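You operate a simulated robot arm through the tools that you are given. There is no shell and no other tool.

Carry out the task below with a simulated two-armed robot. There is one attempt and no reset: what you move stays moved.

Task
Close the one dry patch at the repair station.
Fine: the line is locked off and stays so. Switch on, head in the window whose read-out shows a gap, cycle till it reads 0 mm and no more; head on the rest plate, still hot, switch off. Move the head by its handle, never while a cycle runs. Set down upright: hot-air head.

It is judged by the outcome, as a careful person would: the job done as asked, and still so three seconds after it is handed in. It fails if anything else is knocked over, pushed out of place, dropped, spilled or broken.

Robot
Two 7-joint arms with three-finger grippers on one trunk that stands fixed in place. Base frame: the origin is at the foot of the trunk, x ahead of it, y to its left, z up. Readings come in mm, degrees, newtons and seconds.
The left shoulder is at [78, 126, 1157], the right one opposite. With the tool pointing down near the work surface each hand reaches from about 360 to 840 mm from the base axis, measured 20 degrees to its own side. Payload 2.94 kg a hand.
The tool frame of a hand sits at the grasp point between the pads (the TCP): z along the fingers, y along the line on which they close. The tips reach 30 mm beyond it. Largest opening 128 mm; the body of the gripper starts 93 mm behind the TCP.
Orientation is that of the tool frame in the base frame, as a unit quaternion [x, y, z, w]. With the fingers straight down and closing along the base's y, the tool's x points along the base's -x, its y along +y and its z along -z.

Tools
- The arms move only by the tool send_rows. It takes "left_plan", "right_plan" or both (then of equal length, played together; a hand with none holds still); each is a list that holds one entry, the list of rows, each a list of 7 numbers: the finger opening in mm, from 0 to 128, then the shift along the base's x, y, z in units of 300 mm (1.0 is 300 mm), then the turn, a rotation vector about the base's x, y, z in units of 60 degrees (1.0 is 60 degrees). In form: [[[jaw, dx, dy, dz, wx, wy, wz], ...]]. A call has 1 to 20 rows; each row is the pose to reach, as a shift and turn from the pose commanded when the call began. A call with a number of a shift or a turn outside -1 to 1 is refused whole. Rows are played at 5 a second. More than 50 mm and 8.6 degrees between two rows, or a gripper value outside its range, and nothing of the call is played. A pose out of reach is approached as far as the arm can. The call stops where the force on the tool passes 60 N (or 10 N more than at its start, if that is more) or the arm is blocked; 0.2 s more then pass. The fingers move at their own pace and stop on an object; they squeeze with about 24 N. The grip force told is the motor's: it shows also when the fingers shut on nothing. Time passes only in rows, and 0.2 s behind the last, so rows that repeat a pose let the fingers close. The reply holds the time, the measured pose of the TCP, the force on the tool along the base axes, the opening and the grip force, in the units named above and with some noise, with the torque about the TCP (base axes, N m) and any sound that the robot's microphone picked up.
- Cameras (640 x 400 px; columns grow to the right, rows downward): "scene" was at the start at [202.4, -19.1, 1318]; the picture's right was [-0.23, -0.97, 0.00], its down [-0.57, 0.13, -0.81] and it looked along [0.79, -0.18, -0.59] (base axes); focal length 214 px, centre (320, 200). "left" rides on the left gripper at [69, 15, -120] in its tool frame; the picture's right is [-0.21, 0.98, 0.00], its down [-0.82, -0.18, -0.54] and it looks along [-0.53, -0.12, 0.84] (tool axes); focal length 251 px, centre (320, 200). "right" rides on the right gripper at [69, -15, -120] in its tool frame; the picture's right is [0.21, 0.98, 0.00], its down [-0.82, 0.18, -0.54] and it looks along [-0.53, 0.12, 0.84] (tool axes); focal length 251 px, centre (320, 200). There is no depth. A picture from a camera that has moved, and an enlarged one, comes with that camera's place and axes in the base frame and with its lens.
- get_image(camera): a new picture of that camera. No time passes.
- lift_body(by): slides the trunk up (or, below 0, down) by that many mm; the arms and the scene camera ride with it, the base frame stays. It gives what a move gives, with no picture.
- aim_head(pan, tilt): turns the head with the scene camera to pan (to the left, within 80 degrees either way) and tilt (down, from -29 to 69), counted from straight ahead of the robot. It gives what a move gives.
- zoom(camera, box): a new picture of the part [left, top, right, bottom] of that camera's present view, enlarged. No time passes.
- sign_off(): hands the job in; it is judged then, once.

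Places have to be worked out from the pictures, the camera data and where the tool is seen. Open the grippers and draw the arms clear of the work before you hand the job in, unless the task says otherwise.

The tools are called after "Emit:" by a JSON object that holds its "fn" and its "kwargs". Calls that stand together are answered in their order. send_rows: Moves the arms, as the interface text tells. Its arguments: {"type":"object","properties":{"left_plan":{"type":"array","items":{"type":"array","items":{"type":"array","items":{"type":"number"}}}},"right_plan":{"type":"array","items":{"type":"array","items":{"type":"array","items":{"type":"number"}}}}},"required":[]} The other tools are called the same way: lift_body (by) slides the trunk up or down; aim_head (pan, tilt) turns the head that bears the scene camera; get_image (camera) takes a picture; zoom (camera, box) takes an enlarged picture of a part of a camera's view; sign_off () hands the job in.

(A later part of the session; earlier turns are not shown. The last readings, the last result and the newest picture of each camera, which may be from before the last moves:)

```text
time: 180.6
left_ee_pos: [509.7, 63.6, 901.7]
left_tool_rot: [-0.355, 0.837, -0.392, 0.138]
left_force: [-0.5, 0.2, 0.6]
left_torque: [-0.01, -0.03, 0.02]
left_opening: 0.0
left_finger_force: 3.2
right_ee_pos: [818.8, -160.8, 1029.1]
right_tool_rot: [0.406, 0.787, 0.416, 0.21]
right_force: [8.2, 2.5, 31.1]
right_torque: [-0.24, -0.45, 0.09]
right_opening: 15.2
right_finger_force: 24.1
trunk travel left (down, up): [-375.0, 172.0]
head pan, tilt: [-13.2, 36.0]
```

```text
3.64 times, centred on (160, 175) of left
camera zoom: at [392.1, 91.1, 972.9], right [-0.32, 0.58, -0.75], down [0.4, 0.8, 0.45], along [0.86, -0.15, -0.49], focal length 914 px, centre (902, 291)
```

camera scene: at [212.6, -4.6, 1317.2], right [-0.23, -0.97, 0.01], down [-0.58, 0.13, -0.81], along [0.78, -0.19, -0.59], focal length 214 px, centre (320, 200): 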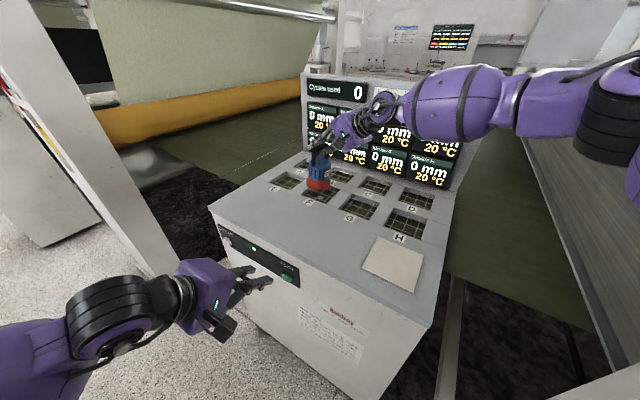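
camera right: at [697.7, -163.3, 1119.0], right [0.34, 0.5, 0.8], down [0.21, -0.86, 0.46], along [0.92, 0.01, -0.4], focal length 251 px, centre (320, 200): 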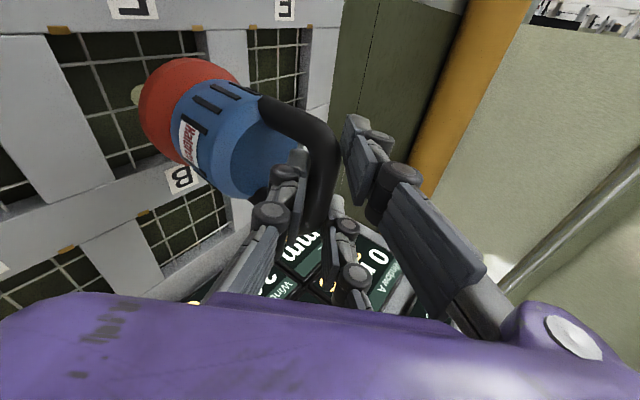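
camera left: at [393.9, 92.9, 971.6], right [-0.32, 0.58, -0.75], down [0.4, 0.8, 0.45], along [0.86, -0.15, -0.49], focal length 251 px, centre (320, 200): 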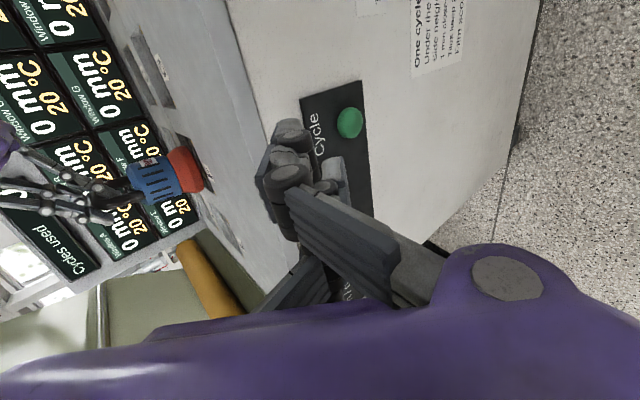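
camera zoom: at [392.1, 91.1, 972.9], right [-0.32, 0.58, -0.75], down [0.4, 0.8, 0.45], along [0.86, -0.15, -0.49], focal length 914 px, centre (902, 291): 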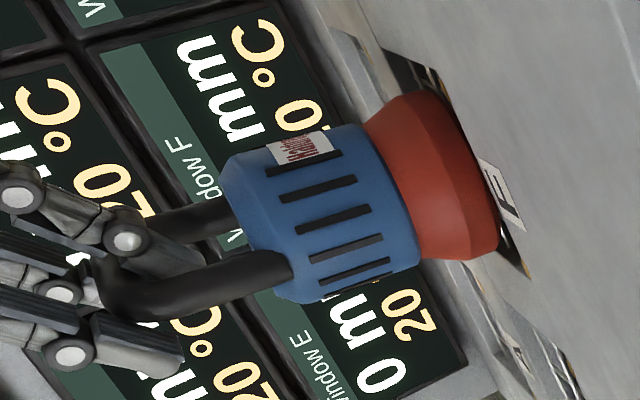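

The far edge is resting on the E/F rib (base ≈10 mm too far toward E). I raise 9 mm, shift back, and read the pose.

Emit:
{"fn": "send_rows", "kwargs": {"right_plan": [[[0, 0, 0, 0.02, 0, 0, 0], [0, -0.01, -0.005, 0.035, 0, 0, 0], [0, -0.02, -0.01, 0.035, 0, 0, 0], [0, -0.02, -0.01, 0.035, 0, 0, 0]]]}}

Emit:
{"fn": "zoom", "kwargs": {"camera": "right", "box": [40, 0, 320, 210]}}

```text
time: 181.6
left_ee_pos: [510.3, 66.5, 901.3]
left_tool_rot: [-0.355, 0.837, -0.393, 0.137]
left_force: [0.3, -1.1, 0.4]
left_torque: [0.03, 0.01, -0.03]
left_opening: 0.3
left_finger_force: 2.9
right_ee_pos: [812.0, -165.1, 1032.5]
right_tool_rot: [0.408, 0.79, 0.408, 0.205]
right_force: [4.3, 0.5, 9.4]
right_torque: [-0.28, -0.29, 0.07]
right_opening: 15.7
right_finger_force: 23.6
trunk travel left (down, up): [-375.0, 172.0]
head pan, tilt: [-13.2, 36.0]
```

```text
1.90 times, centred on (180, 105) of right
camera zoom: at [685.9, -170.8, 1091.6], right [0.34, 0.5, 0.8], down [0.21, -0.87, 0.45], along [0.92, 0.01, -0.4], focal length 479 px, centre (587, 381)
```

zoom: 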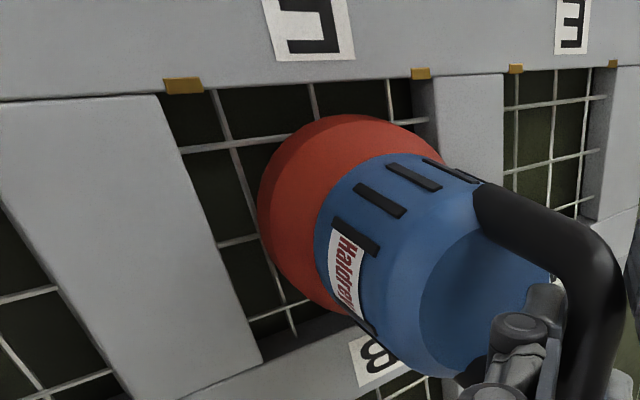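

The head is still in contact, and its lean grew as the hand moved. I raise 15 mm to free it and re-check.

Emit:
{"fn": "send_rows", "kwargs": {"right_plan": [[[0, 0, 0, 0.025, 0, 0, 0], [0, 0, 0, 0.05, 0, 0, 0], [0, 0, 0, 0.06, 0, 0, 0], [0, 0, 0, 0.06, 0, 0, 0]]]}}

Emit:
{"fn": "zoom", "kwargs": {"camera": "right", "box": [40, 0, 320, 210]}}

Emit:
{"fn": "zoom", "kwargs": {"camera": "left", "box": [80, 120, 240, 230]}}

Emit:
{"fn": "zoom", "kwargs": {"camera": "scene", "box": [270, 130, 380, 225]}}

```text
time: 182.6
left_ee_pos: [507.4, 64.4, 901.9]
left_tool_rot: [-0.355, 0.837, -0.392, 0.138]
left_force: [0.6, -0.8, 0.4]
left_torque: [-0.02, 0.02, -0.04]
left_opening: 0.0
left_finger_force: 3.1
right_ee_pos: [812.2, -165.6, 1050.2]
right_tool_rot: [0.409, 0.79, 0.409, 0.205]
right_force: [0.3, -0.3, -10.2]
right_torque: [0.0, 0.09, -0.01]
right_opening: 15.3
right_finger_force: 24.0
trunk travel left (down, up): [-375.0, 172.0]
head pan, tilt: [-13.2, 36.0]
```

```text
1.90 times, centred on (180, 105) of right
camera zoom: at [684.8, -172.1, 1109.7], right [0.34, 0.5, 0.8], down [0.21, -0.87, 0.45], along [0.92, 0.01, -0.4], focal length 479 px, centre (587, 381)
```

zoom: 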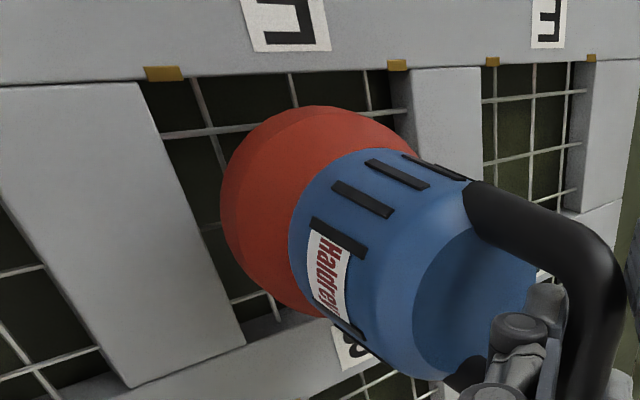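

```text
3.64 times, centred on (160, 175) of left
camera zoom: at [391.4, 90.6, 973.0], right [-0.32, 0.58, -0.75], down [0.4, 0.8, 0.45], along [0.86, -0.15, -0.49], focal length 914 px, centre (902, 291)
```

zoom: 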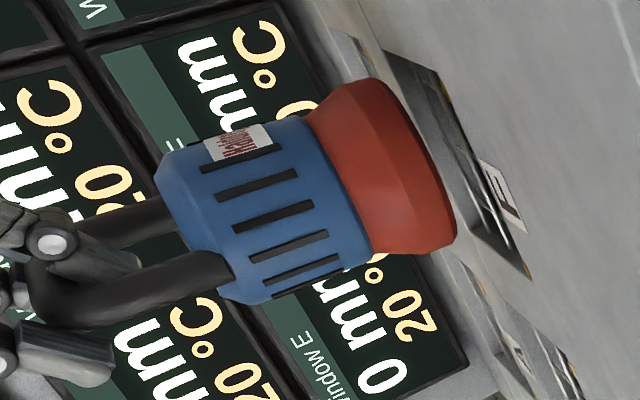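

```text
4.21 times, centred on (325, 178) of scene
camera zoom: at [210.5, -7.1, 1317.0], right [-0.23, -0.97, 0.01], down [-0.58, 0.13, -0.81], along [0.78, -0.19, -0.59], focal length 903 px, centre (299, 295)
```

zoom: 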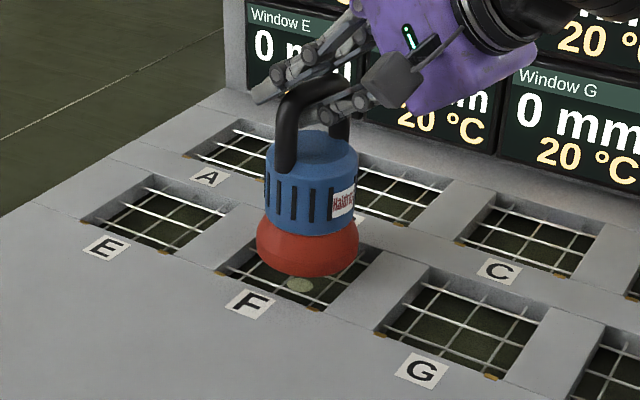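

Freed. The lean is now only ~5°, and the base centre is almost exactly over the window centre. I lower here until the near edge touches.

Emit:
{"fn": "send_rows", "kwargs": {"right_plan": [[[0, 0.003, 0.002, -0.02, 0, 0, 0], [0, 0.005, 0.003, -0.04, 0, 0, 0], [0, 0.005, 0.003, -0.055, 0, 0, 0], [0, 0.005, 0.003, -0.062, 0, 0, 0], [0, 0.005, 0.003, -0.062, 0, 0, 0]]]}}

Emit:
{"fn": "zoom", "kwargs": {"camera": "left", "box": [80, 120, 240, 230]}}

Emit:
{"fn": "zoom", "kwargs": {"camera": "right", "box": [40, 0, 320, 210]}}

```text
time: 183.8
left_ee_pos: [507.9, 65.0, 903.2]
left_tool_rot: [-0.355, 0.837, -0.392, 0.138]
left_force: [-0.3, 0.1, -0.3]
left_torque: [-0.02, 0.0, 0.0]
left_opening: 0.2
left_finger_force: 2.9
right_ee_pos: [810.9, -164.5, 1034.0]
right_tool_rot: [0.407, 0.79, 0.408, 0.206]
right_force: [0.6, -0.2, -10.3]
right_torque: [-0.02, 0.12, 0.03]
right_opening: 15.2
right_finger_force: 24.1
trunk travel left (down, up): [-375.0, 172.0]
head pan, tilt: [-13.2, 36.0]
```

```text
3.64 times, centred on (160, 175) of left
camera zoom: at [390.4, 91.5, 973.6], right [-0.32, 0.58, -0.75], down [0.39, 0.8, 0.45], along [0.86, -0.15, -0.49], focal length 914 px, centre (902, 291)
```

zoom: 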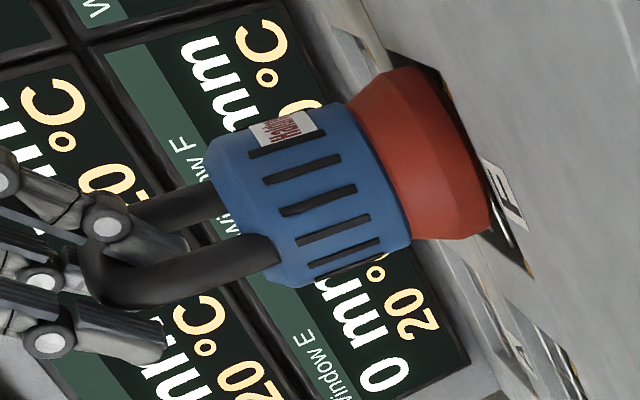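

```text
1.90 times, centred on (180, 105) of right
camera zoom: at [684.6, -171.0, 1093.0], right [0.34, 0.5, 0.8], down [0.21, -0.87, 0.45], along [0.92, 0.01, -0.4], focal length 479 px, centre (587, 381)
```

zoom: 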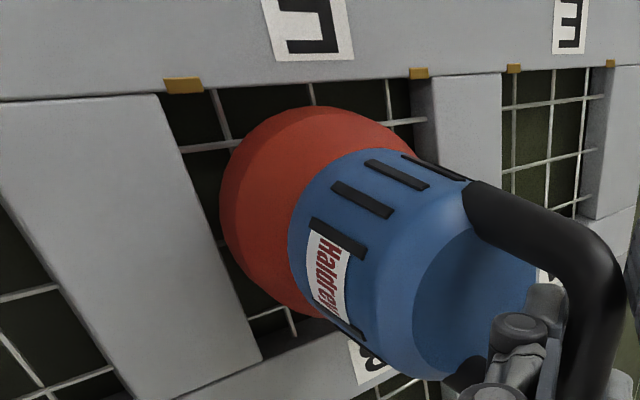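

Well centred. I continue down in 1.5–2 mm rows to contact.

Emit:
{"fn": "send_rows", "kwargs": {"right_plan": [[[0, 0, 0, -0.006, 0, 0, 0], [0, 0, 0, -0.012, 0, 0, 0], [0, 0, 0, -0.018, 0, 0, 0], [0, 0, 0, -0.018, 0, 0, 0]]]}}

```text
time: 184.8
left_ee_pos: [507.8, 65.6, 902.9]
left_tool_rot: [-0.355, 0.837, -0.394, 0.139]
left_force: [1.0, 0.0, -0.8]
left_torque: [-0.02, 0.0, 0.01]
left_opening: 0.0
left_finger_force: 3.0
right_ee_pos: [810.6, -163.7, 1030.3]
right_tool_rot: [0.408, 0.789, 0.41, 0.207]
right_force: [0.7, 0.8, -6.7]
right_torque: [-0.05, 0.05, 0.02]
right_opening: 15.4
right_finger_force: 24.2
trunk travel left (down, up): [-375.0, 172.0]
head pan, tilt: [-13.2, 36.0]
```

Contact starting. Now I move the bar forward over the base while lowering slightly, which rights the head.

Emit:
{"fn": "send_rows", "kwargs": {"right_plan": [[[0, 0.008, 0.006, -0.004, 0, 0, 0], [0, 0.016, 0.012, -0.008, 0, 0, 0], [0, 0.024, 0.018, -0.012, 0, 0, 0], [0, 0.024, 0.018, -0.012, 0, 0, 0]]]}}

Emit:
{"fn": "zoom", "kwargs": {"camera": "left", "box": [80, 120, 240, 230]}}

Emit:
{"fn": "zoom", "kwargs": {"camera": "right", "box": [40, 0, 320, 210]}}

```text
time: 185.8
left_ee_pos: [506.3, 65.1, 905.3]
left_tool_rot: [-0.354, 0.837, -0.394, 0.14]
left_force: [0.2, -0.6, -0.2]
left_torque: [0.0, 0.01, -0.01]
left_opening: 0.2
left_finger_force: 2.7
right_ee_pos: [815.5, -161.8, 1028.6]
right_tool_rot: [0.406, 0.789, 0.411, 0.209]
right_force: [-3.7, -2.4, 4.0]
right_torque: [-0.08, -0.03, -0.03]
right_opening: 15.2
right_finger_force: 23.6
trunk travel left (down, up): [-375.0, 172.0]
head pan, tilt: [-13.2, 36.0]
```

```text
3.64 times, centred on (160, 175) of left
camera zoom: at [387.5, 91.0, 974.8], right [-0.32, 0.58, -0.75], down [0.39, 0.8, 0.45], along [0.86, -0.15, -0.48], focal length 914 px, centre (902, 291)
```

zoom: 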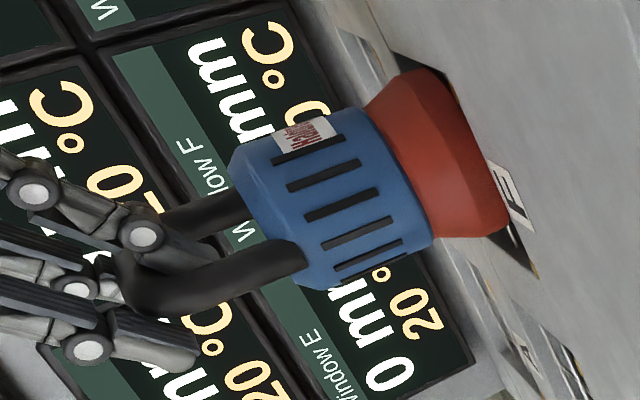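

```text
1.90 times, centred on (180, 105) of right
camera zoom: at [689.0, -166.8, 1087.2], right [0.33, 0.5, 0.8], down [0.2, -0.87, 0.45], along [0.92, 0.01, -0.39], focal length 479 px, centre (587, 381)
```

zoom: 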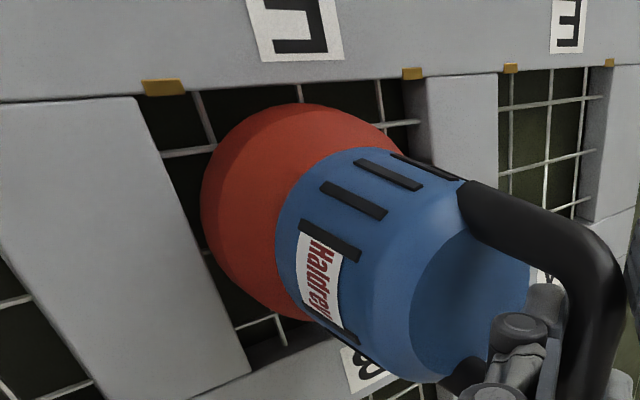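

The base stays put while the bar moves over it; lean is down to ~2°. A little more of the same.

Emit:
{"fn": "send_rows", "kwargs": {"right_plan": [[[0, 0.007, 0.005, -0.005, 0, 0, 0], [0, 0.014, 0.01, -0.01, 0, 0, 0], [0, 0.014, 0.01, -0.01, 0, 0, 0]]]}}

Emit:
{"fn": "zoom", "kwargs": {"camera": "left", "box": [80, 120, 240, 230]}}

Emit:
{"fn": "zoom", "kwargs": {"camera": "right", "box": [40, 0, 320, 210]}}

Emit:
{"fn": "zoom", "kwargs": {"camera": "scene", "box": [270, 130, 380, 225]}}

```text
time: 186.6
left_ee_pos: [506.3, 67.1, 904.2]
left_tool_rot: [-0.354, 0.836, -0.395, 0.14]
left_force: [0.3, 0.6, 0.3]
left_torque: [0.03, -0.04, 0.01]
left_opening: 0.3
left_finger_force: 3.1
right_ee_pos: [820.7, -154.5, 1031.0]
right_tool_rot: [0.405, 0.789, 0.411, 0.211]
right_force: [-1.0, -9.3, 22.3]
right_torque: [-0.6, -0.59, -0.23]
right_opening: 15.4
right_finger_force: 24.0
trunk travel left (down, up): [-375.0, 172.0]
head pan, tilt: [-13.2, 36.0]
```

```text
3.64 times, centred on (160, 175) of left
camera zoom: at [387.2, 94.2, 974.8], right [-0.32, 0.58, -0.75], down [0.39, 0.8, 0.45], along [0.86, -0.15, -0.48], focal length 914 px, centre (902, 291)
```

zoom: 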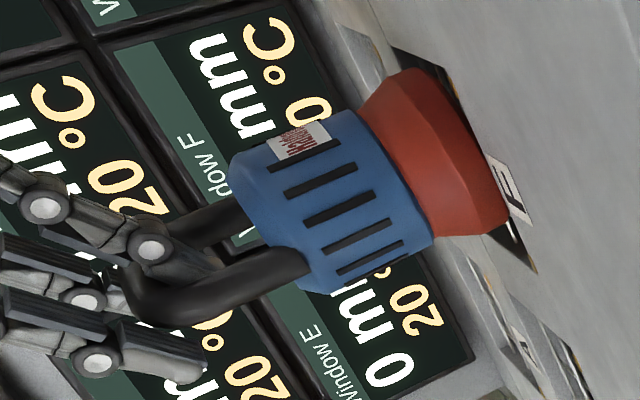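

```text
1.90 times, centred on (180, 105) of right
camera zoom: at [694.3, -160.0, 1087.9], right [0.33, 0.5, 0.8], down [0.2, -0.87, 0.46], along [0.92, 0.01, -0.39], focal length 479 px, centre (587, 381)
```

zoom: 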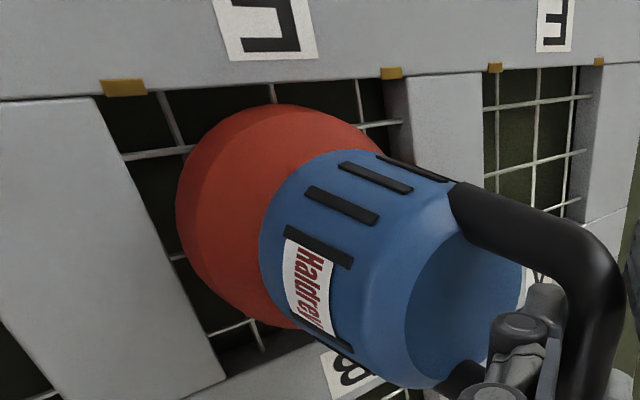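

```text
4.21 times, centred on (325, 178) of scene
camera zoom: at [204.6, -2.2, 1318.2], right [-0.23, -0.97, 0.01], down [-0.57, 0.12, -0.81], along [0.79, -0.19, -0.59], focal length 903 px, centre (299, 295)
```

zoom: 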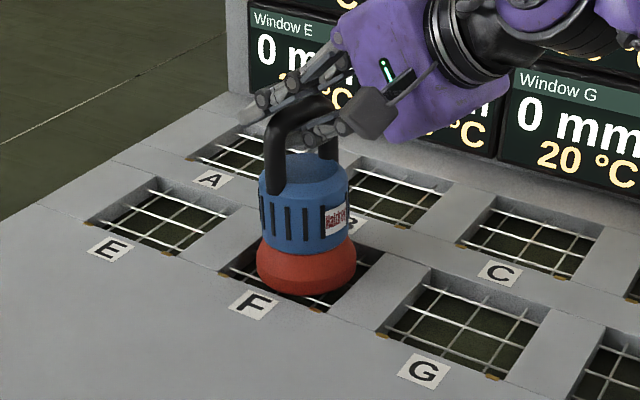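

By the contact geometry the head now sits centred (base u≈474 vs window 473.7) and nearly upright, pressed with ~33 N. I ease up 2 mm and check.

Emit:
{"fn": "send_rows", "kwargs": {"right_plan": [[[0, 0, 0, 0.004, 0, 0, 0], [0, -0.003, -0.004, 0.008, 0, 0, 0], [0, -0.003, -0.004, 0.008, 0, 0, 0]]]}}

Emit:
{"fn": "zoom", "kwargs": {"camera": "left", "box": [80, 120, 240, 230]}}

Emit:
{"fn": "zoom", "kwargs": {"camera": "scene", "box": [290, 150, 360, 215]}}

```text
time: 187.3
left_ee_pos: [505.9, 68.4, 903.2]
left_tool_rot: [-0.355, 0.836, -0.395, 0.139]
left_force: [-0.2, 0.2, 0.7]
left_torque: [-0.01, 0.01, 0.0]
left_opening: 0.0
left_finger_force: 3.1
right_ee_pos: [819.3, -154.1, 1027.2]
right_tool_rot: [0.405, 0.79, 0.41, 0.208]
right_force: [-2.5, -8.8, 23.5]
right_torque: [-0.36, -0.4, -0.09]
right_opening: 16.3
right_finger_force: 24.0
trunk travel left (down, up): [-375.0, 172.0]
head pan, tilt: [-13.2, 36.0]
```

```text
3.64 times, centred on (160, 175) of left
camera zoom: at [387.4, 94.1, 973.8], right [-0.32, 0.58, -0.75], down [0.39, 0.8, 0.45], along [0.86, -0.15, -0.48], focal length 914 px, centre (902, 291)
```

zoom: 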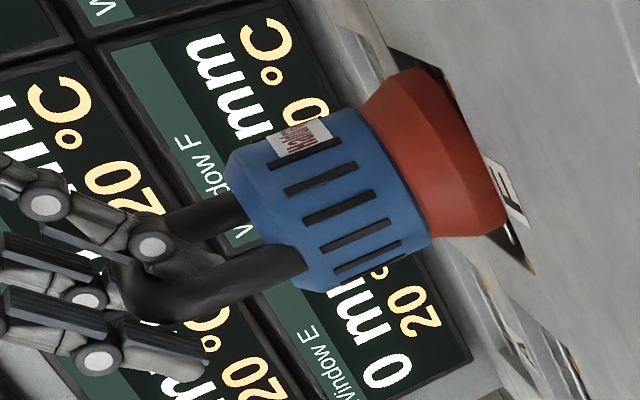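

```text
6.15 times, centred on (325, 182) of scene
camera zoom: at [205.1, -2.4, 1317.5], right [-0.23, -0.97, 0.01], down [-0.57, 0.12, -0.81], along [0.79, -0.19, -0.59], focal length 1320 px, centre (289, 308)
```

zoom: 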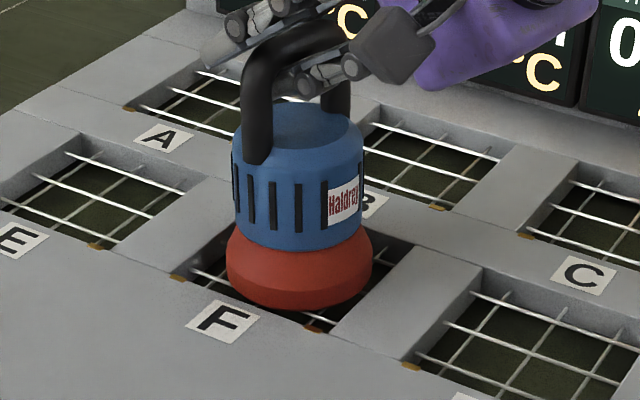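

It sits inside the window, centred. Still pressing ~30 N, so I ease up a few more mm before opening.

Emit:
{"fn": "send_rows", "kwargs": {"right_plan": [[[0, 0, -0.006, 0.005, 0, 0, 0], [0, 0, -0.01, 0.008, 0, 0, 0], [0, 0, -0.01, 0.008, 0, 0, 0]]]}}

Emit:
{"fn": "zoom", "kwargs": {"camera": "left", "box": [80, 120, 240, 230]}}

Emit:
{"fn": "zoom", "kwargs": {"camera": "right", "box": [40, 0, 320, 210]}}

```text
time: 188.2
left_ee_pos: [505.4, 67.1, 902.2]
left_tool_rot: [-0.355, 0.836, -0.394, 0.139]
left_force: [0.7, 0.6, -0.5]
left_torque: [0.05, 0.02, 0.0]
left_opening: 0.0
left_finger_force: 3.2
right_ee_pos: [819.0, -157.2, 1026.2]
right_tool_rot: [0.407, 0.791, 0.408, 0.205]
right_force: [0.9, 5.6, 1.7]
right_torque: [-0.03, 0.42, -0.09]
right_opening: 15.4
right_finger_force: 24.0
trunk travel left (down, up): [-375.0, 172.0]
head pan, tilt: [-13.2, 36.0]
```

```text
3.64 times, centred on (160, 175) of left
camera zoom: at [388.1, 93.5, 974.0], right [-0.32, 0.58, -0.75], down [0.39, 0.8, 0.45], along [0.86, -0.15, -0.48], focal length 914 px, centre (902, 291)
```

zoom: 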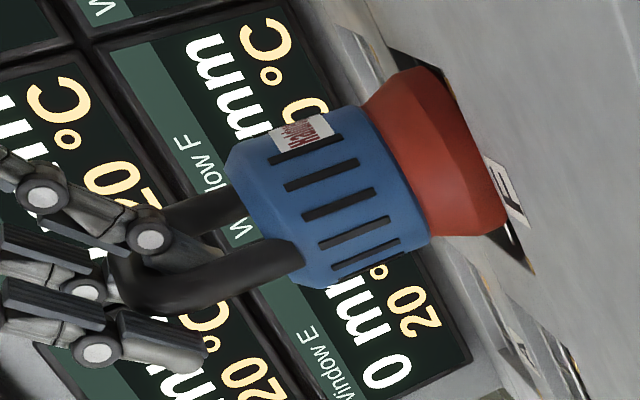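

```text
1.90 times, centred on (180, 105) of right
camera zoom: at [692.4, -163.2, 1086.0], right [0.34, 0.5, 0.8], down [0.21, -0.86, 0.46], along [0.92, 0.01, -0.4], focal length 479 px, centre (587, 381)
```

zoom: 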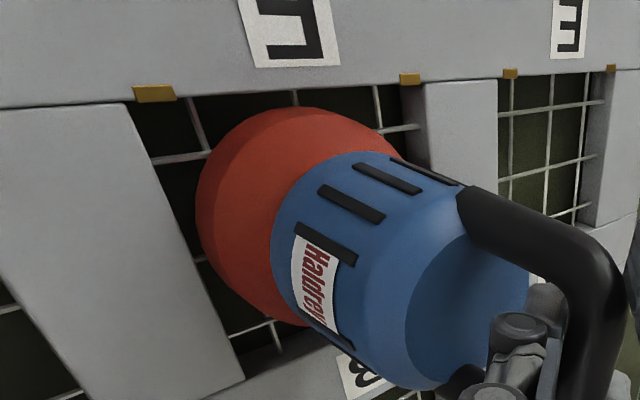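

Weight is resting on the window (z 1026, ~12 N support), upright. I open the gripper and check the head stays put.

Emit:
{"fn": "send_rows", "kwargs": {"right_plan": [[[20, 0, 0, 0, 0, 0, 0], [30, 0, 0, 0, 0, 0, 0], [44, 0, 0, 0, 0, 0, 0], [46, 0, 0, 0, 0, 0, 0], [46, 0, 0, 0, 0, 0, 0]]]}}

Emit:
{"fn": "zoom", "kwargs": {"camera": "left", "box": [80, 120, 240, 230]}}

Emit:
{"fn": "get_image", "kwargs": {"camera": "right"}}

Emit:
{"fn": "zoom", "kwargs": {"camera": "scene", "box": [290, 150, 360, 215]}}

```text
time: 189.3
left_ee_pos: [506.8, 66.2, 903.1]
left_tool_rot: [-0.355, 0.836, -0.394, 0.139]
left_force: [-0.4, -0.8, 0.6]
left_torque: [0.04, 0.0, 0.02]
left_opening: 0.1
left_finger_force: 2.8
right_ee_pos: [819.4, -160.5, 1028.8]
right_tool_rot: [0.406, 0.79, 0.409, 0.207]
right_force: [-0.4, 0.6, 1.1]
right_torque: [0.01, 0.02, 0.03]
right_opening: 46.0
right_finger_force: 0.1
trunk travel left (down, up): [-375.0, 172.0]
head pan, tilt: [-13.2, 36.0]
```

```text
3.64 times, centred on (160, 175) of left
camera zoom: at [388.4, 93.6, 974.1], right [-0.32, 0.58, -0.75], down [0.39, 0.8, 0.45], along [0.86, -0.15, -0.48], focal length 914 px, centre (902, 291)
```

zoom: 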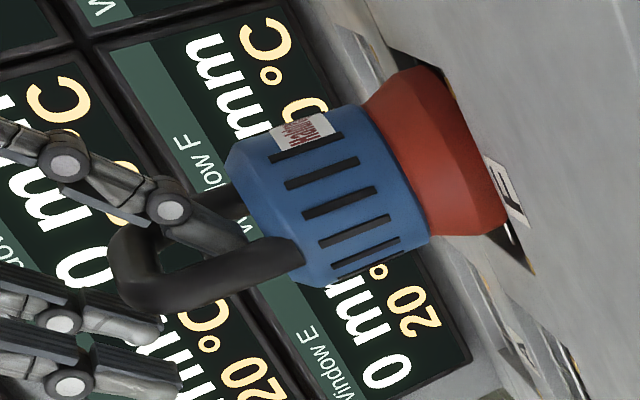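

```text
taken
camera right: at [693.6, -164.5, 1087.5], right [0.34, 0.5, 0.8], down [0.21, -0.87, 0.46], along [0.92, 0.01, -0.4], focal length 251 px, centre (320, 200)
```

right: 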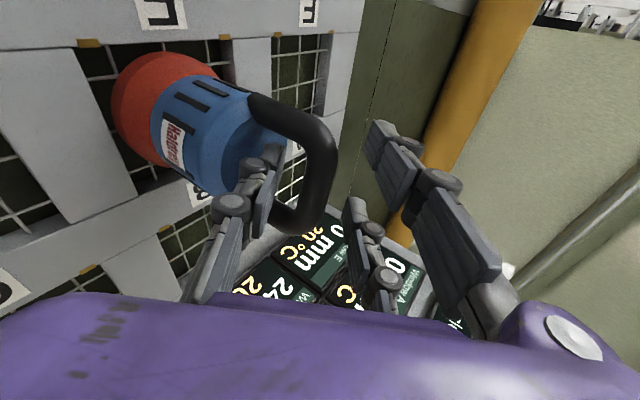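

```text
6.15 times, centred on (325, 182) of scene
camera zoom: at [206.3, -3.1, 1317.7], right [-0.23, -0.97, 0.01], down [-0.57, 0.12, -0.81], along [0.79, -0.19, -0.59], focal length 1320 px, centre (289, 308)
```

zoom: 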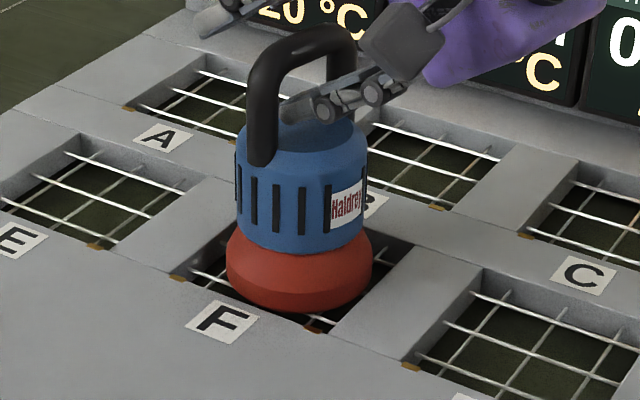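

The head stands upright in window F. I withdraw the right hand 65 mm straight back along its axis, clear of the handle.

Emit:
{"fn": "send_rows", "kwargs": {"right_plan": [[[46, -0.036, -0.026, 0.032, 0, 0, 0], [46, -0.072, -0.052, 0.064, 0, 0, 0], [46, -0.108, -0.078, 0.095, 0, 0, 0], [46, -0.143, -0.104, 0.126, 0, 0, 0], [46, -0.143, -0.104, 0.126, 0, 0, 0]]]}}

Emit:
{"fn": "get_image", "kwargs": {"camera": "scene"}}

Emit:
{"fn": "get_image", "kwargs": {"camera": "left"}}

Emit:
{"fn": "get_image", "kwargs": {"camera": "right"}}

```text
time: 190.8
left_ee_pos: [514.0, 71.2, 899.0]
left_tool_rot: [-0.357, 0.836, -0.395, 0.135]
left_force: [0.3, 0.9, 0.3]
left_torque: [-0.02, -0.02, -0.02]
left_opening: 0.0
left_finger_force: 2.8
right_ee_pos: [787.0, -172.5, 1061.0]
right_tool_rot: [0.402, 0.796, 0.406, 0.202]
right_force: [-0.4, -0.7, -0.1]
right_torque: [0.12, -0.01, 0.07]
right_opening: 45.8
right_finger_force: 0.0
trunk travel left (down, up): [-375.0, 172.0]
head pan, tilt: [-13.2, 36.0]
stopped in row 5 (right hand): the arm was blocked; the commanded pose is now the measured one
```

```text
taken
camera scene: at [218.0, 3.1, 1316.0], right [-0.23, -0.97, 0.02], down [-0.58, 0.12, -0.8], along [0.78, -0.2, -0.59], focal length 214 px, centre (320, 200)
```

scene: 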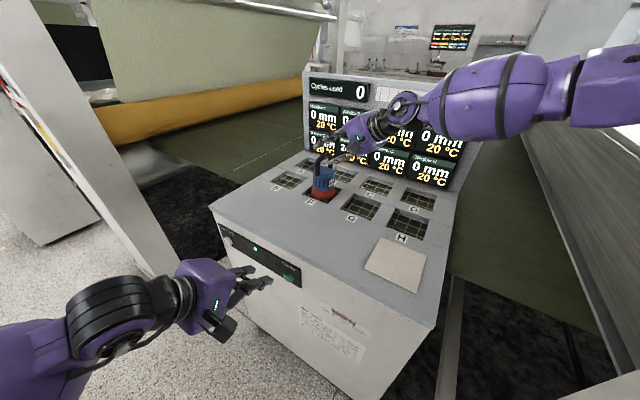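

```text
taken
camera left: at [396.9, 98.0, 970.3], right [-0.33, 0.57, -0.75], down [0.4, 0.8, 0.44], along [0.86, -0.15, -0.49], focal length 251 px, centre (320, 200)
```

left: 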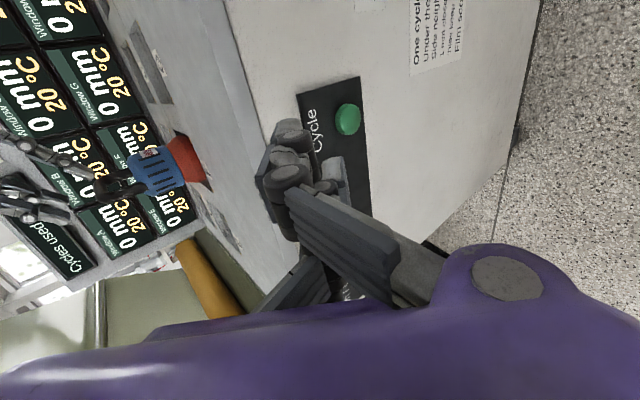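

```text
taken
camera right: at [660.5, -179.7, 1121.5], right [0.34, 0.51, 0.79], down [0.22, -0.86, 0.46], along [0.91, 0.02, -0.4], focal length 251 px, centre (320, 200)
```

right: 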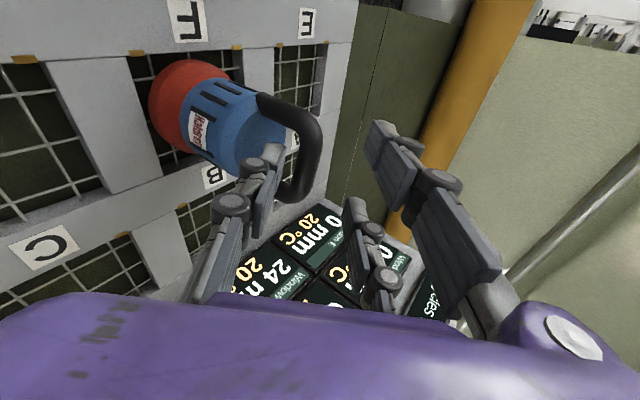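

The hand is ~45 mm back, clear of the bar. I raise it a further 50 mm so nothing can touch the handle during a cycle.

Emit:
{"fn": "send_rows", "kwargs": {"right_plan": [[[46, -0.01, -0.01, 0.05, 0, 0, 0], [46, -0.02, -0.02, 0.1, 0, 0, 0], [46, -0.03, -0.03, 0.15, 0, 0, 0], [46, -0.03, -0.03, 0.15, 0, 0, 0]]]}}

Emit:
{"fn": "get_image", "kwargs": {"camera": "scene"}}

Emit:
{"fn": "get_image", "kwargs": {"camera": "left"}}

```text
time: 191.8
left_ee_pos: [506.2, 68.4, 905.9]
left_tool_rot: [-0.355, 0.836, -0.395, 0.14]
left_force: [-0.8, 0.3, 0.0]
left_torque: [0.01, 0.04, 0.0]
left_opening: 0.0
left_finger_force: 2.7
right_ee_pos: [769.9, -190.0, 1112.8]
right_tool_rot: [0.403, 0.793, 0.408, 0.206]
right_force: [0.8, -0.4, -0.4]
right_torque: [0.01, 0.02, -0.01]
right_opening: 45.8
right_finger_force: 0.0
trunk travel left (down, up): [-375.0, 172.0]
head pan, tilt: [-13.2, 36.0]
```

```text
taken
camera scene: at [206.2, -2.8, 1318.0], right [-0.23, -0.97, 0.01], down [-0.57, 0.12, -0.81], along [0.79, -0.19, -0.59], focal length 214 px, centre (320, 200)
```

scene: 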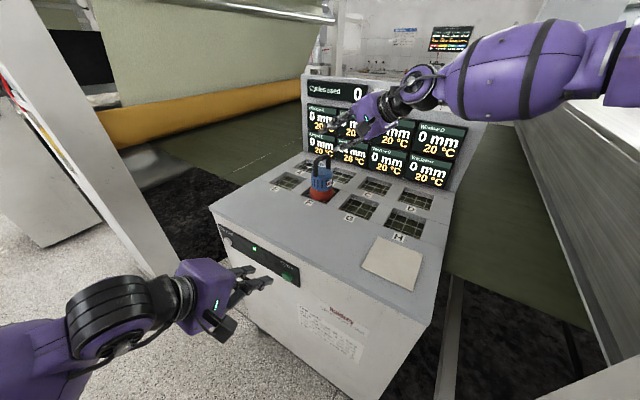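

```text
taken
camera left: at [388.4, 93.7, 974.5], right [-0.32, 0.58, -0.75], down [0.39, 0.8, 0.45], along [0.86, -0.15, -0.48], focal length 251 px, centre (320, 200)
```

left: 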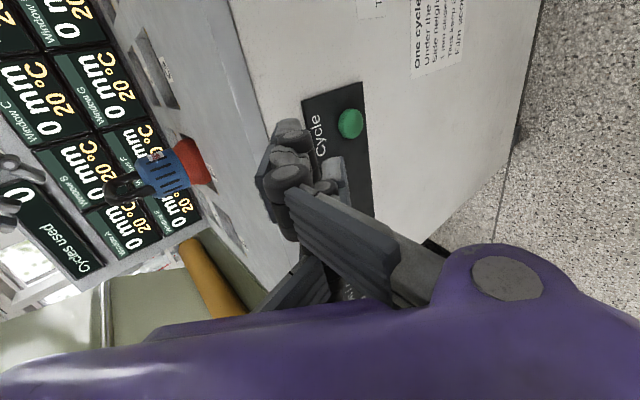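

Now the left hand: I lower it to ~50 mm in front of the Cycle button with the same prong offset that worked on On/off.

Emit:
{"fn": "send_rows", "kwargs": {"left_plan": [[[0, 0, 0, -0.1, 0, 0, 0], [0, 0.02, -0.03, -0.22, 0, 0, 0], [0, 0.05, -0.07, -0.34, 0, 0, 0], [0, 0.077, -0.117, -0.435, 0, 0, 0], [0, 0.077, -0.117, -0.435, 0, 0, 0]]]}}

Emit:
{"fn": "zoom", "kwargs": {"camera": "scene", "box": [230, 230, 330, 310]}}

Emit:
{"fn": "zoom", "kwargs": {"camera": "left", "box": [220, 60, 400, 220]}}

```text
time: 192.9
left_ee_pos: [530.3, 29.6, 773.1]
left_tool_rot: [-0.354, 0.836, -0.395, 0.14]
left_force: [0.0, 0.2, -0.3]
left_torque: [0.01, 0.0, 0.02]
left_opening: 0.0
left_finger_force: 2.7
right_ee_pos: [768.6, -189.4, 1112.7]
right_tool_rot: [0.403, 0.792, 0.409, 0.206]
right_force: [0.0, -0.3, 0.4]
right_torque: [0.01, -0.02, -0.03]
right_opening: 45.8
right_finger_force: 0.1
trunk travel left (down, up): [-375.0, 172.0]
head pan, tilt: [-13.2, 36.0]
```

```text
5.00 times, centred on (280, 270) of scene
camera zoom: at [206.0, -2.9, 1318.0], right [-0.23, -0.97, 0.01], down [-0.57, 0.12, -0.81], along [0.79, -0.19, -0.59], focal length 1072 px, centre (520, -150)
```

zoom: 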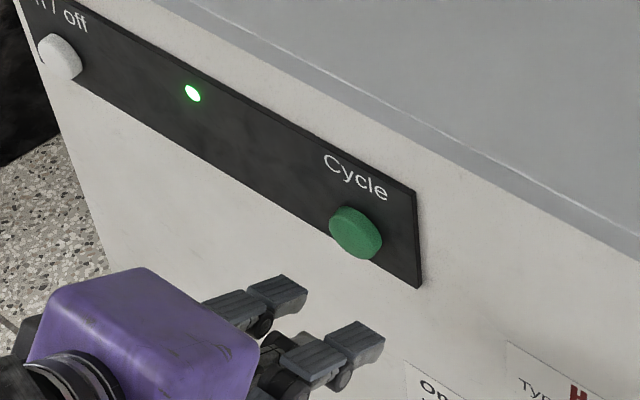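

```text
2.50 times, centred on (310, 140) of left
camera zoom: at [412.3, 56.8, 844.1], right [-0.32, 0.58, -0.75], down [0.39, 0.8, 0.45], along [0.86, -0.15, -0.48], focal length 629 px, centre (345, 350)
```

zoom: 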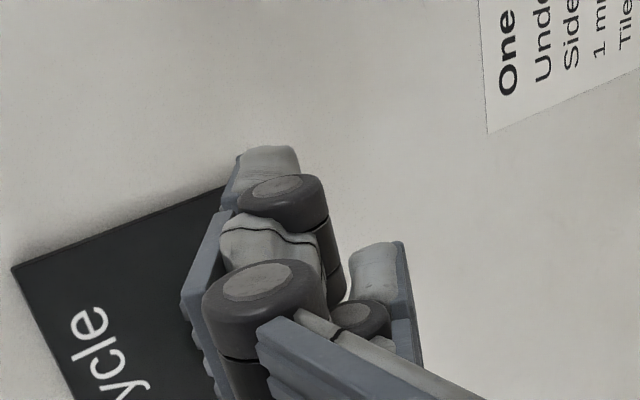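

Aligned. I advance 38 mm along the face normal, then step in.

Emit:
{"fn": "send_rows", "kwargs": {"left_plan": [[[0, 0.03, -0.03, -0.008, 0, 0, 0], [0, 0.06, -0.06, -0.008, 0, 0, 0], [0, 0.09, -0.09, -0.008, 0, 0, 0], [0, 0.09, -0.09, -0.008, 0, 0, 0]]]}}

Emit:
{"fn": "zoom", "kwargs": {"camera": "scene", "box": [230, 230, 330, 310]}}

```text
time: 193.9
left_ee_pos: [555.6, 3.8, 772.8]
left_tool_rot: [-0.354, 0.836, -0.395, 0.14]
left_force: [0.0, 0.4, -0.1]
left_torque: [0.0, 0.0, -0.02]
left_opening: 0.0
left_finger_force: 2.7
right_ee_pos: [767.4, -190.2, 1112.8]
right_tool_rot: [0.402, 0.793, 0.408, 0.206]
right_force: [-0.3, 0.1, -0.5]
right_torque: [-0.02, -0.03, -0.01]
right_opening: 45.8
right_finger_force: 0.1
trunk travel left (down, up): [-375.0, 172.0]
head pan, tilt: [-13.2, 36.0]
```

```text
5.00 times, centred on (280, 270) of scene
camera zoom: at [205.8, -2.8, 1318.0], right [-0.23, -0.97, 0.01], down [-0.57, 0.12, -0.81], along [0.79, -0.19, -0.59], focal length 1072 px, centre (520, -150)
```

zoom: 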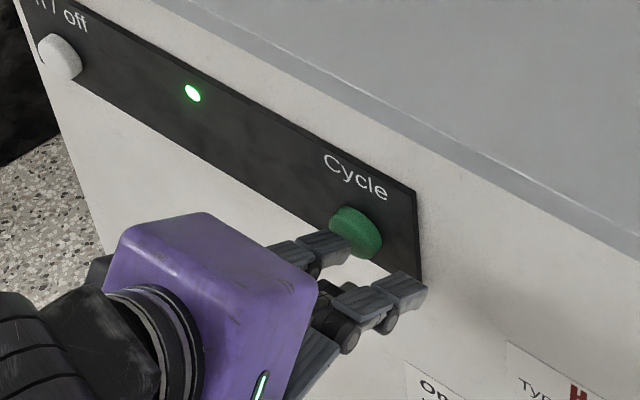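

The prong is right at the button. I press in with small steps.

Emit:
{"fn": "send_rows", "kwargs": {"left_plan": [[[0, 0.007, -0.007, 0, 0, 0, 0], [0, 0.014, -0.014, 0, 0, 0, 0], [0, 0.02, -0.02, 0, 0, 0, 0]]]}}

Emit:
{"fn": "get_image", "kwargs": {"camera": "scene"}}

```text
time: 194.8
left_ee_pos: [562.2, -2.8, 771.7]
left_tool_rot: [-0.354, 0.836, -0.394, 0.139]
left_force: [-0.4, 2.6, 1.1]
left_torque: [-0.06, -0.06, 0.1]
left_opening: 0.0
left_finger_force: 3.2
right_ee_pos: [767.8, -190.8, 1112.1]
right_tool_rot: [0.402, 0.793, 0.409, 0.206]
right_force: [0.3, 0.1, 0.0]
right_torque: [-0.02, -0.03, 0.01]
right_opening: 45.7
right_finger_force: 0.2
trunk travel left (down, up): [-375.0, 172.0]
head pan, tilt: [-13.2, 36.0]
heard: click
```

```text
taken
camera scene: at [205.6, -2.8, 1317.9], right [-0.23, -0.97, 0.01], down [-0.57, 0.12, -0.81], along [0.79, -0.19, -0.59], focal length 214 px, centre (320, 200)
```

scene: 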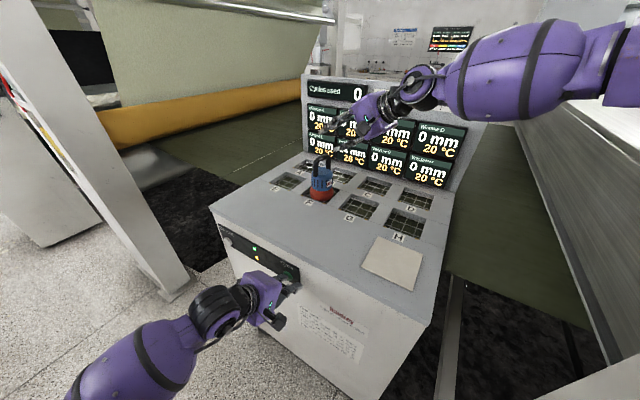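

Click heard and a second (amber) lamp seems lit: a cycle is running. I back the left prong off the button and wait, without touching the head.

Emit:
{"fn": "send_rows", "kwargs": {"left_plan": [[[0, -0.03, 0.03, 0, 0, 0, 0], [0, -0.06, 0.06, 0, 0, 0, 0], [0, -0.09, 0.09, 0, 0, 0, 0], [0, -0.09, 0.09, 0, 0, 0, 0], [0, -0.09, 0.09, 0, 0, 0, 0]]]}}

Emit:
{"fn": "zoom", "kwargs": {"camera": "scene", "box": [220, 225, 320, 305]}}

Emit:
{"fn": "zoom", "kwargs": {"camera": "scene", "box": [295, 70, 475, 190]}}

Emit:
{"fn": "get_image", "kwargs": {"camera": "left"}}

Emit:
{"fn": "get_image", "kwargs": {"camera": "right"}}

```text
time: 195.9
left_ee_pos: [534.0, 24.2, 770.4]
left_tool_rot: [-0.354, 0.836, -0.395, 0.139]
left_force: [0.7, 0.7, -0.4]
left_torque: [0.0, 0.0, -0.02]
left_opening: 0.2
left_finger_force: 3.1
right_ee_pos: [767.8, -189.5, 1112.2]
right_tool_rot: [0.404, 0.792, 0.408, 0.206]
right_force: [0.0, 0.7, 0.3]
right_torque: [-0.03, -0.02, 0.02]
right_opening: 45.9
right_finger_force: 0.1
trunk travel left (down, up): [-375.0, 172.0]
head pan, tilt: [-13.2, 36.0]
```

```text
5.00 times, centred on (270, 265) of scene
camera zoom: at [205.5, -2.7, 1317.9], right [-0.23, -0.97, 0.01], down [-0.57, 0.12, -0.81], along [0.79, -0.19, -0.59], focal length 1072 px, centre (570, -125)
```

zoom: 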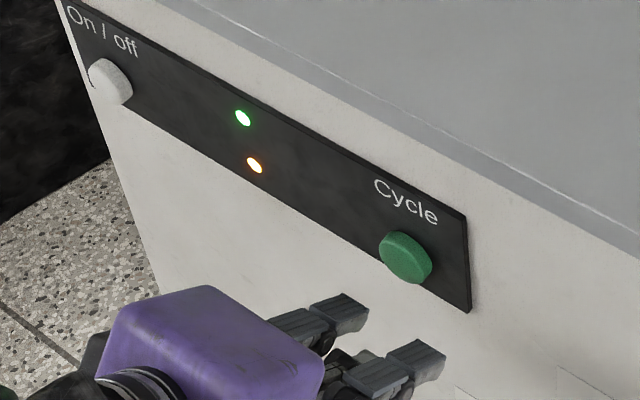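

```text
3.33 times, centred on (385, 130) of scene
camera zoom: at [205.5, -2.7, 1317.9], right [-0.23, -0.97, 0.01], down [-0.57, 0.12, -0.81], along [0.79, -0.19, -0.59], focal length 715 px, centre (103, 433)
```

zoom: 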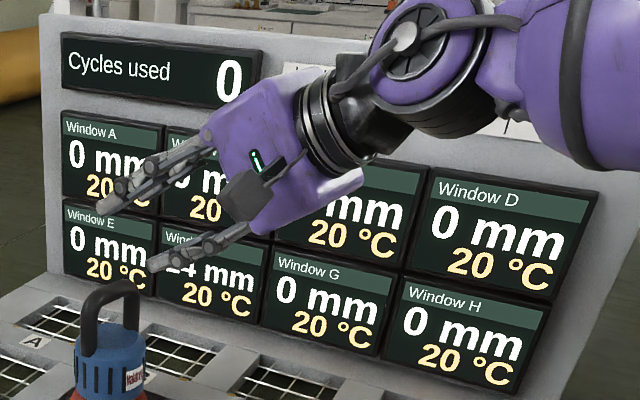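

```text
taken
camera left: at [416.3, 50.7, 841.5], right [-0.32, 0.58, -0.75], down [0.39, 0.8, 0.45], along [0.86, -0.15, -0.48], focal length 251 px, centre (320, 200)
```

left: 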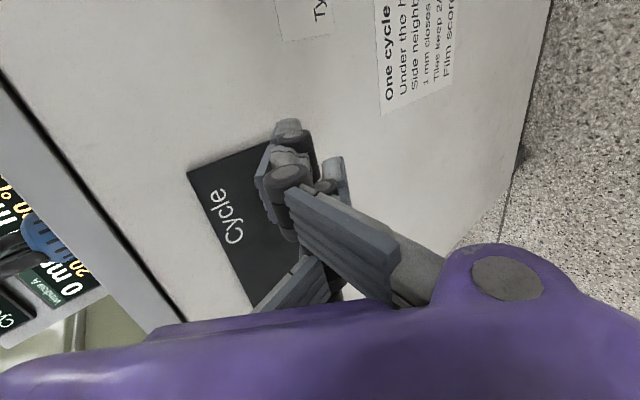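

```text
taken
camera right: at [641.9, -196.3, 1171.4], right [0.33, 0.51, 0.8], down [0.22, -0.86, 0.46], along [0.92, 0.02, -0.4], focal length 251 px, centre (320, 200)
```

right: 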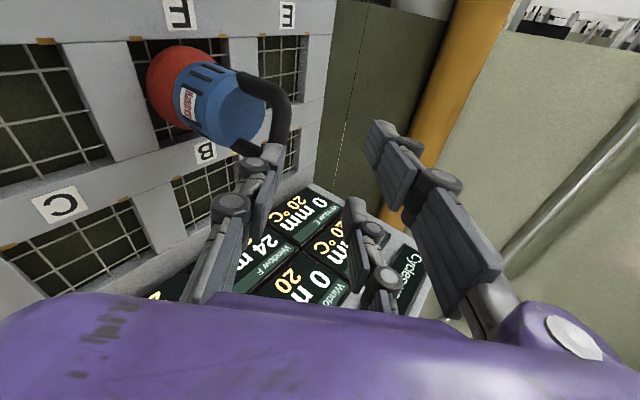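

The amber lamp is on: the cycle is running. I wait without moving.

Emit:
{"fn": "send_rows", "kwargs": {"left_plan": [[[0, 0, 0, 0, 0, 0, 0], [0, 0, 0, 0, 0, 0, 0], [0, 0, 0, 0, 0, 0, 0], [0, 0, 0, 0, 0, 0, 0], [0, 0, 0, 0, 0, 0, 0], [0, 0, 0, 0, 0, 0, 0], [0, 0, 0, 0, 0, 0, 0], [0, 0, 0, 0, 0, 0, 0], [0, 0, 0, 0, 0, 0, 0], [0, 0, 0, 0, 0, 0, 0]]]}}

Emit:
{"fn": "zoom", "kwargs": {"camera": "scene", "box": [220, 225, 320, 305]}}

Emit:
{"fn": "zoom", "kwargs": {"camera": "scene", "box": [295, 70, 475, 190]}}

Emit:
{"fn": "zoom", "kwargs": {"camera": "right", "box": [220, 170, 440, 310]}}

```text
time: 198.2
left_ee_pos: [534.4, 23.6, 771.2]
left_tool_rot: [-0.354, 0.836, -0.394, 0.14]
left_force: [-0.2, -0.2, 0.0]
left_torque: [-0.04, 0.02, 0.02]
left_opening: 0.2
left_finger_force: 3.1
right_ee_pos: [768.6, -190.4, 1113.0]
right_tool_rot: [0.403, 0.792, 0.409, 0.207]
right_force: [-0.3, -0.4, -0.7]
right_torque: [0.01, 0.0, -0.01]
right_opening: 45.8
right_finger_force: 0.2
trunk travel left (down, up): [-375.0, 172.0]
head pan, tilt: [-13.2, 36.0]
```

```text
5.00 times, centred on (270, 265) of scene
camera zoom: at [205.3, -2.6, 1317.9], right [-0.23, -0.97, 0.01], down [-0.57, 0.12, -0.81], along [0.79, -0.19, -0.59], focal length 1072 px, centre (570, -125)
```

zoom: 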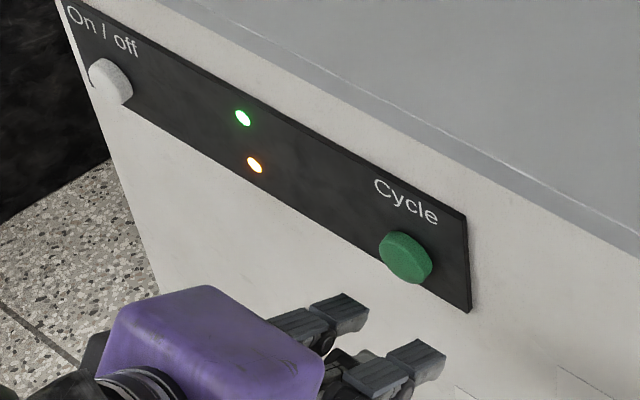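

```text
3.33 times, centred on (385, 130) of scene
camera zoom: at [205.3, -2.6, 1317.9], right [-0.23, -0.97, 0.01], down [-0.57, 0.12, -0.81], along [0.79, -0.19, -0.59], focal length 715 px, centre (103, 433)
```

zoom: 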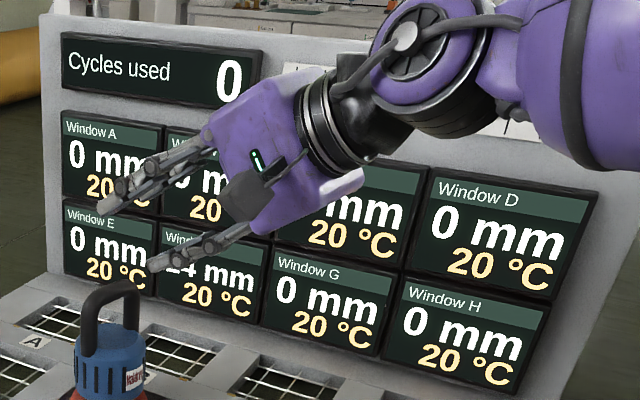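

```text
2.86 times, centred on (330, 240) of right
camera zoom: at [641.8, -196.5, 1171.5], right [0.33, 0.51, 0.8], down [0.22, -0.86, 0.46], along [0.92, 0.02, -0.4], focal length 718 px, centre (291, 86)
```

zoom: 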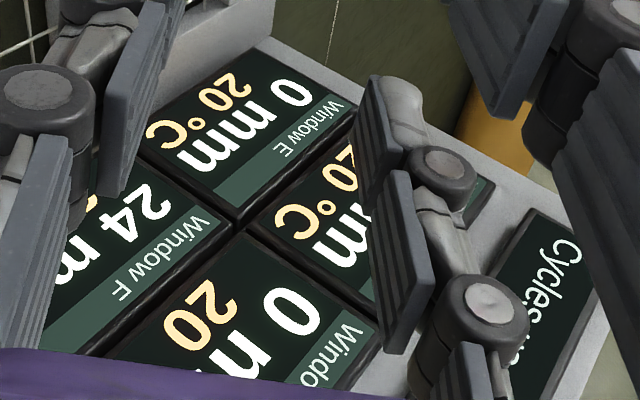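

Still running. I wait four more seconds.

Emit:
{"fn": "send_rows", "kwargs": {"left_plan": [[[0, 0, 0, 0, 0, 0, 0], [0, 0, 0, 0, 0, 0, 0], [0, 0, 0, 0, 0, 0, 0], [0, 0, 0, 0, 0, 0, 0], [0, 0, 0, 0, 0, 0, 0], [0, 0, 0, 0, 0, 0, 0], [0, 0, 0, 0, 0, 0, 0], [0, 0, 0, 0, 0, 0, 0], [0, 0, 0, 0, 0, 0, 0], [0, 0, 0, 0, 0, 0, 0], [0, 0, 0, 0, 0, 0, 0], [0, 0, 0, 0, 0, 0, 0], [0, 0, 0, 0, 0, 0, 0], [0, 0, 0, 0, 0, 0, 0], [0, 0, 0, 0, 0, 0, 0], [0, 0, 0, 0, 0, 0, 0], [0, 0, 0, 0, 0, 0, 0], [0, 0, 0, 0, 0, 0, 0], [0, 0, 0, 0, 0, 0, 0], [0, 0, 0, 0, 0, 0, 0]]]}}

Emit:
{"fn": "zoom", "kwargs": {"camera": "scene", "box": [220, 225, 320, 305]}}

Emit:
{"fn": "zoom", "kwargs": {"camera": "scene", "box": [295, 70, 475, 190]}}

```text
time: 202.3
left_ee_pos: [533.6, 24.6, 771.1]
left_tool_rot: [-0.354, 0.837, -0.394, 0.139]
left_force: [0.9, 0.2, 0.8]
left_torque: [-0.03, 0.03, 0.0]
left_opening: 0.0
left_finger_force: 2.5
right_ee_pos: [768.4, -190.5, 1112.3]
right_tool_rot: [0.403, 0.792, 0.409, 0.206]
right_force: [-0.2, 0.0, 0.0]
right_torque: [0.01, -0.01, -0.05]
right_opening: 45.8
right_finger_force: 0.1
trunk travel left (down, up): [-375.0, 172.0]
head pan, tilt: [-13.2, 36.0]
```

```text
5.00 times, centred on (270, 265) of scene
camera zoom: at [204.9, -2.7, 1318.0], right [-0.23, -0.97, 0.01], down [-0.57, 0.12, -0.81], along [0.79, -0.19, -0.59], focal length 1072 px, centre (570, -125)
```

zoom: 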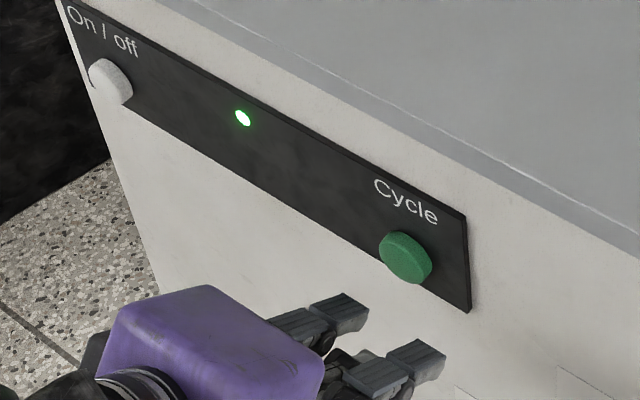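

```text
3.33 times, centred on (385, 130) of scene
camera zoom: at [204.9, -2.7, 1318.0], right [-0.23, -0.97, 0.01], down [-0.57, 0.12, -0.81], along [0.79, -0.19, -0.59], focal length 715 px, centre (103, 433)
```

zoom: 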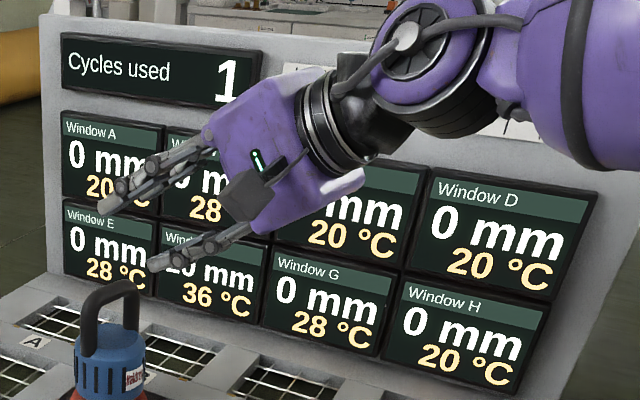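

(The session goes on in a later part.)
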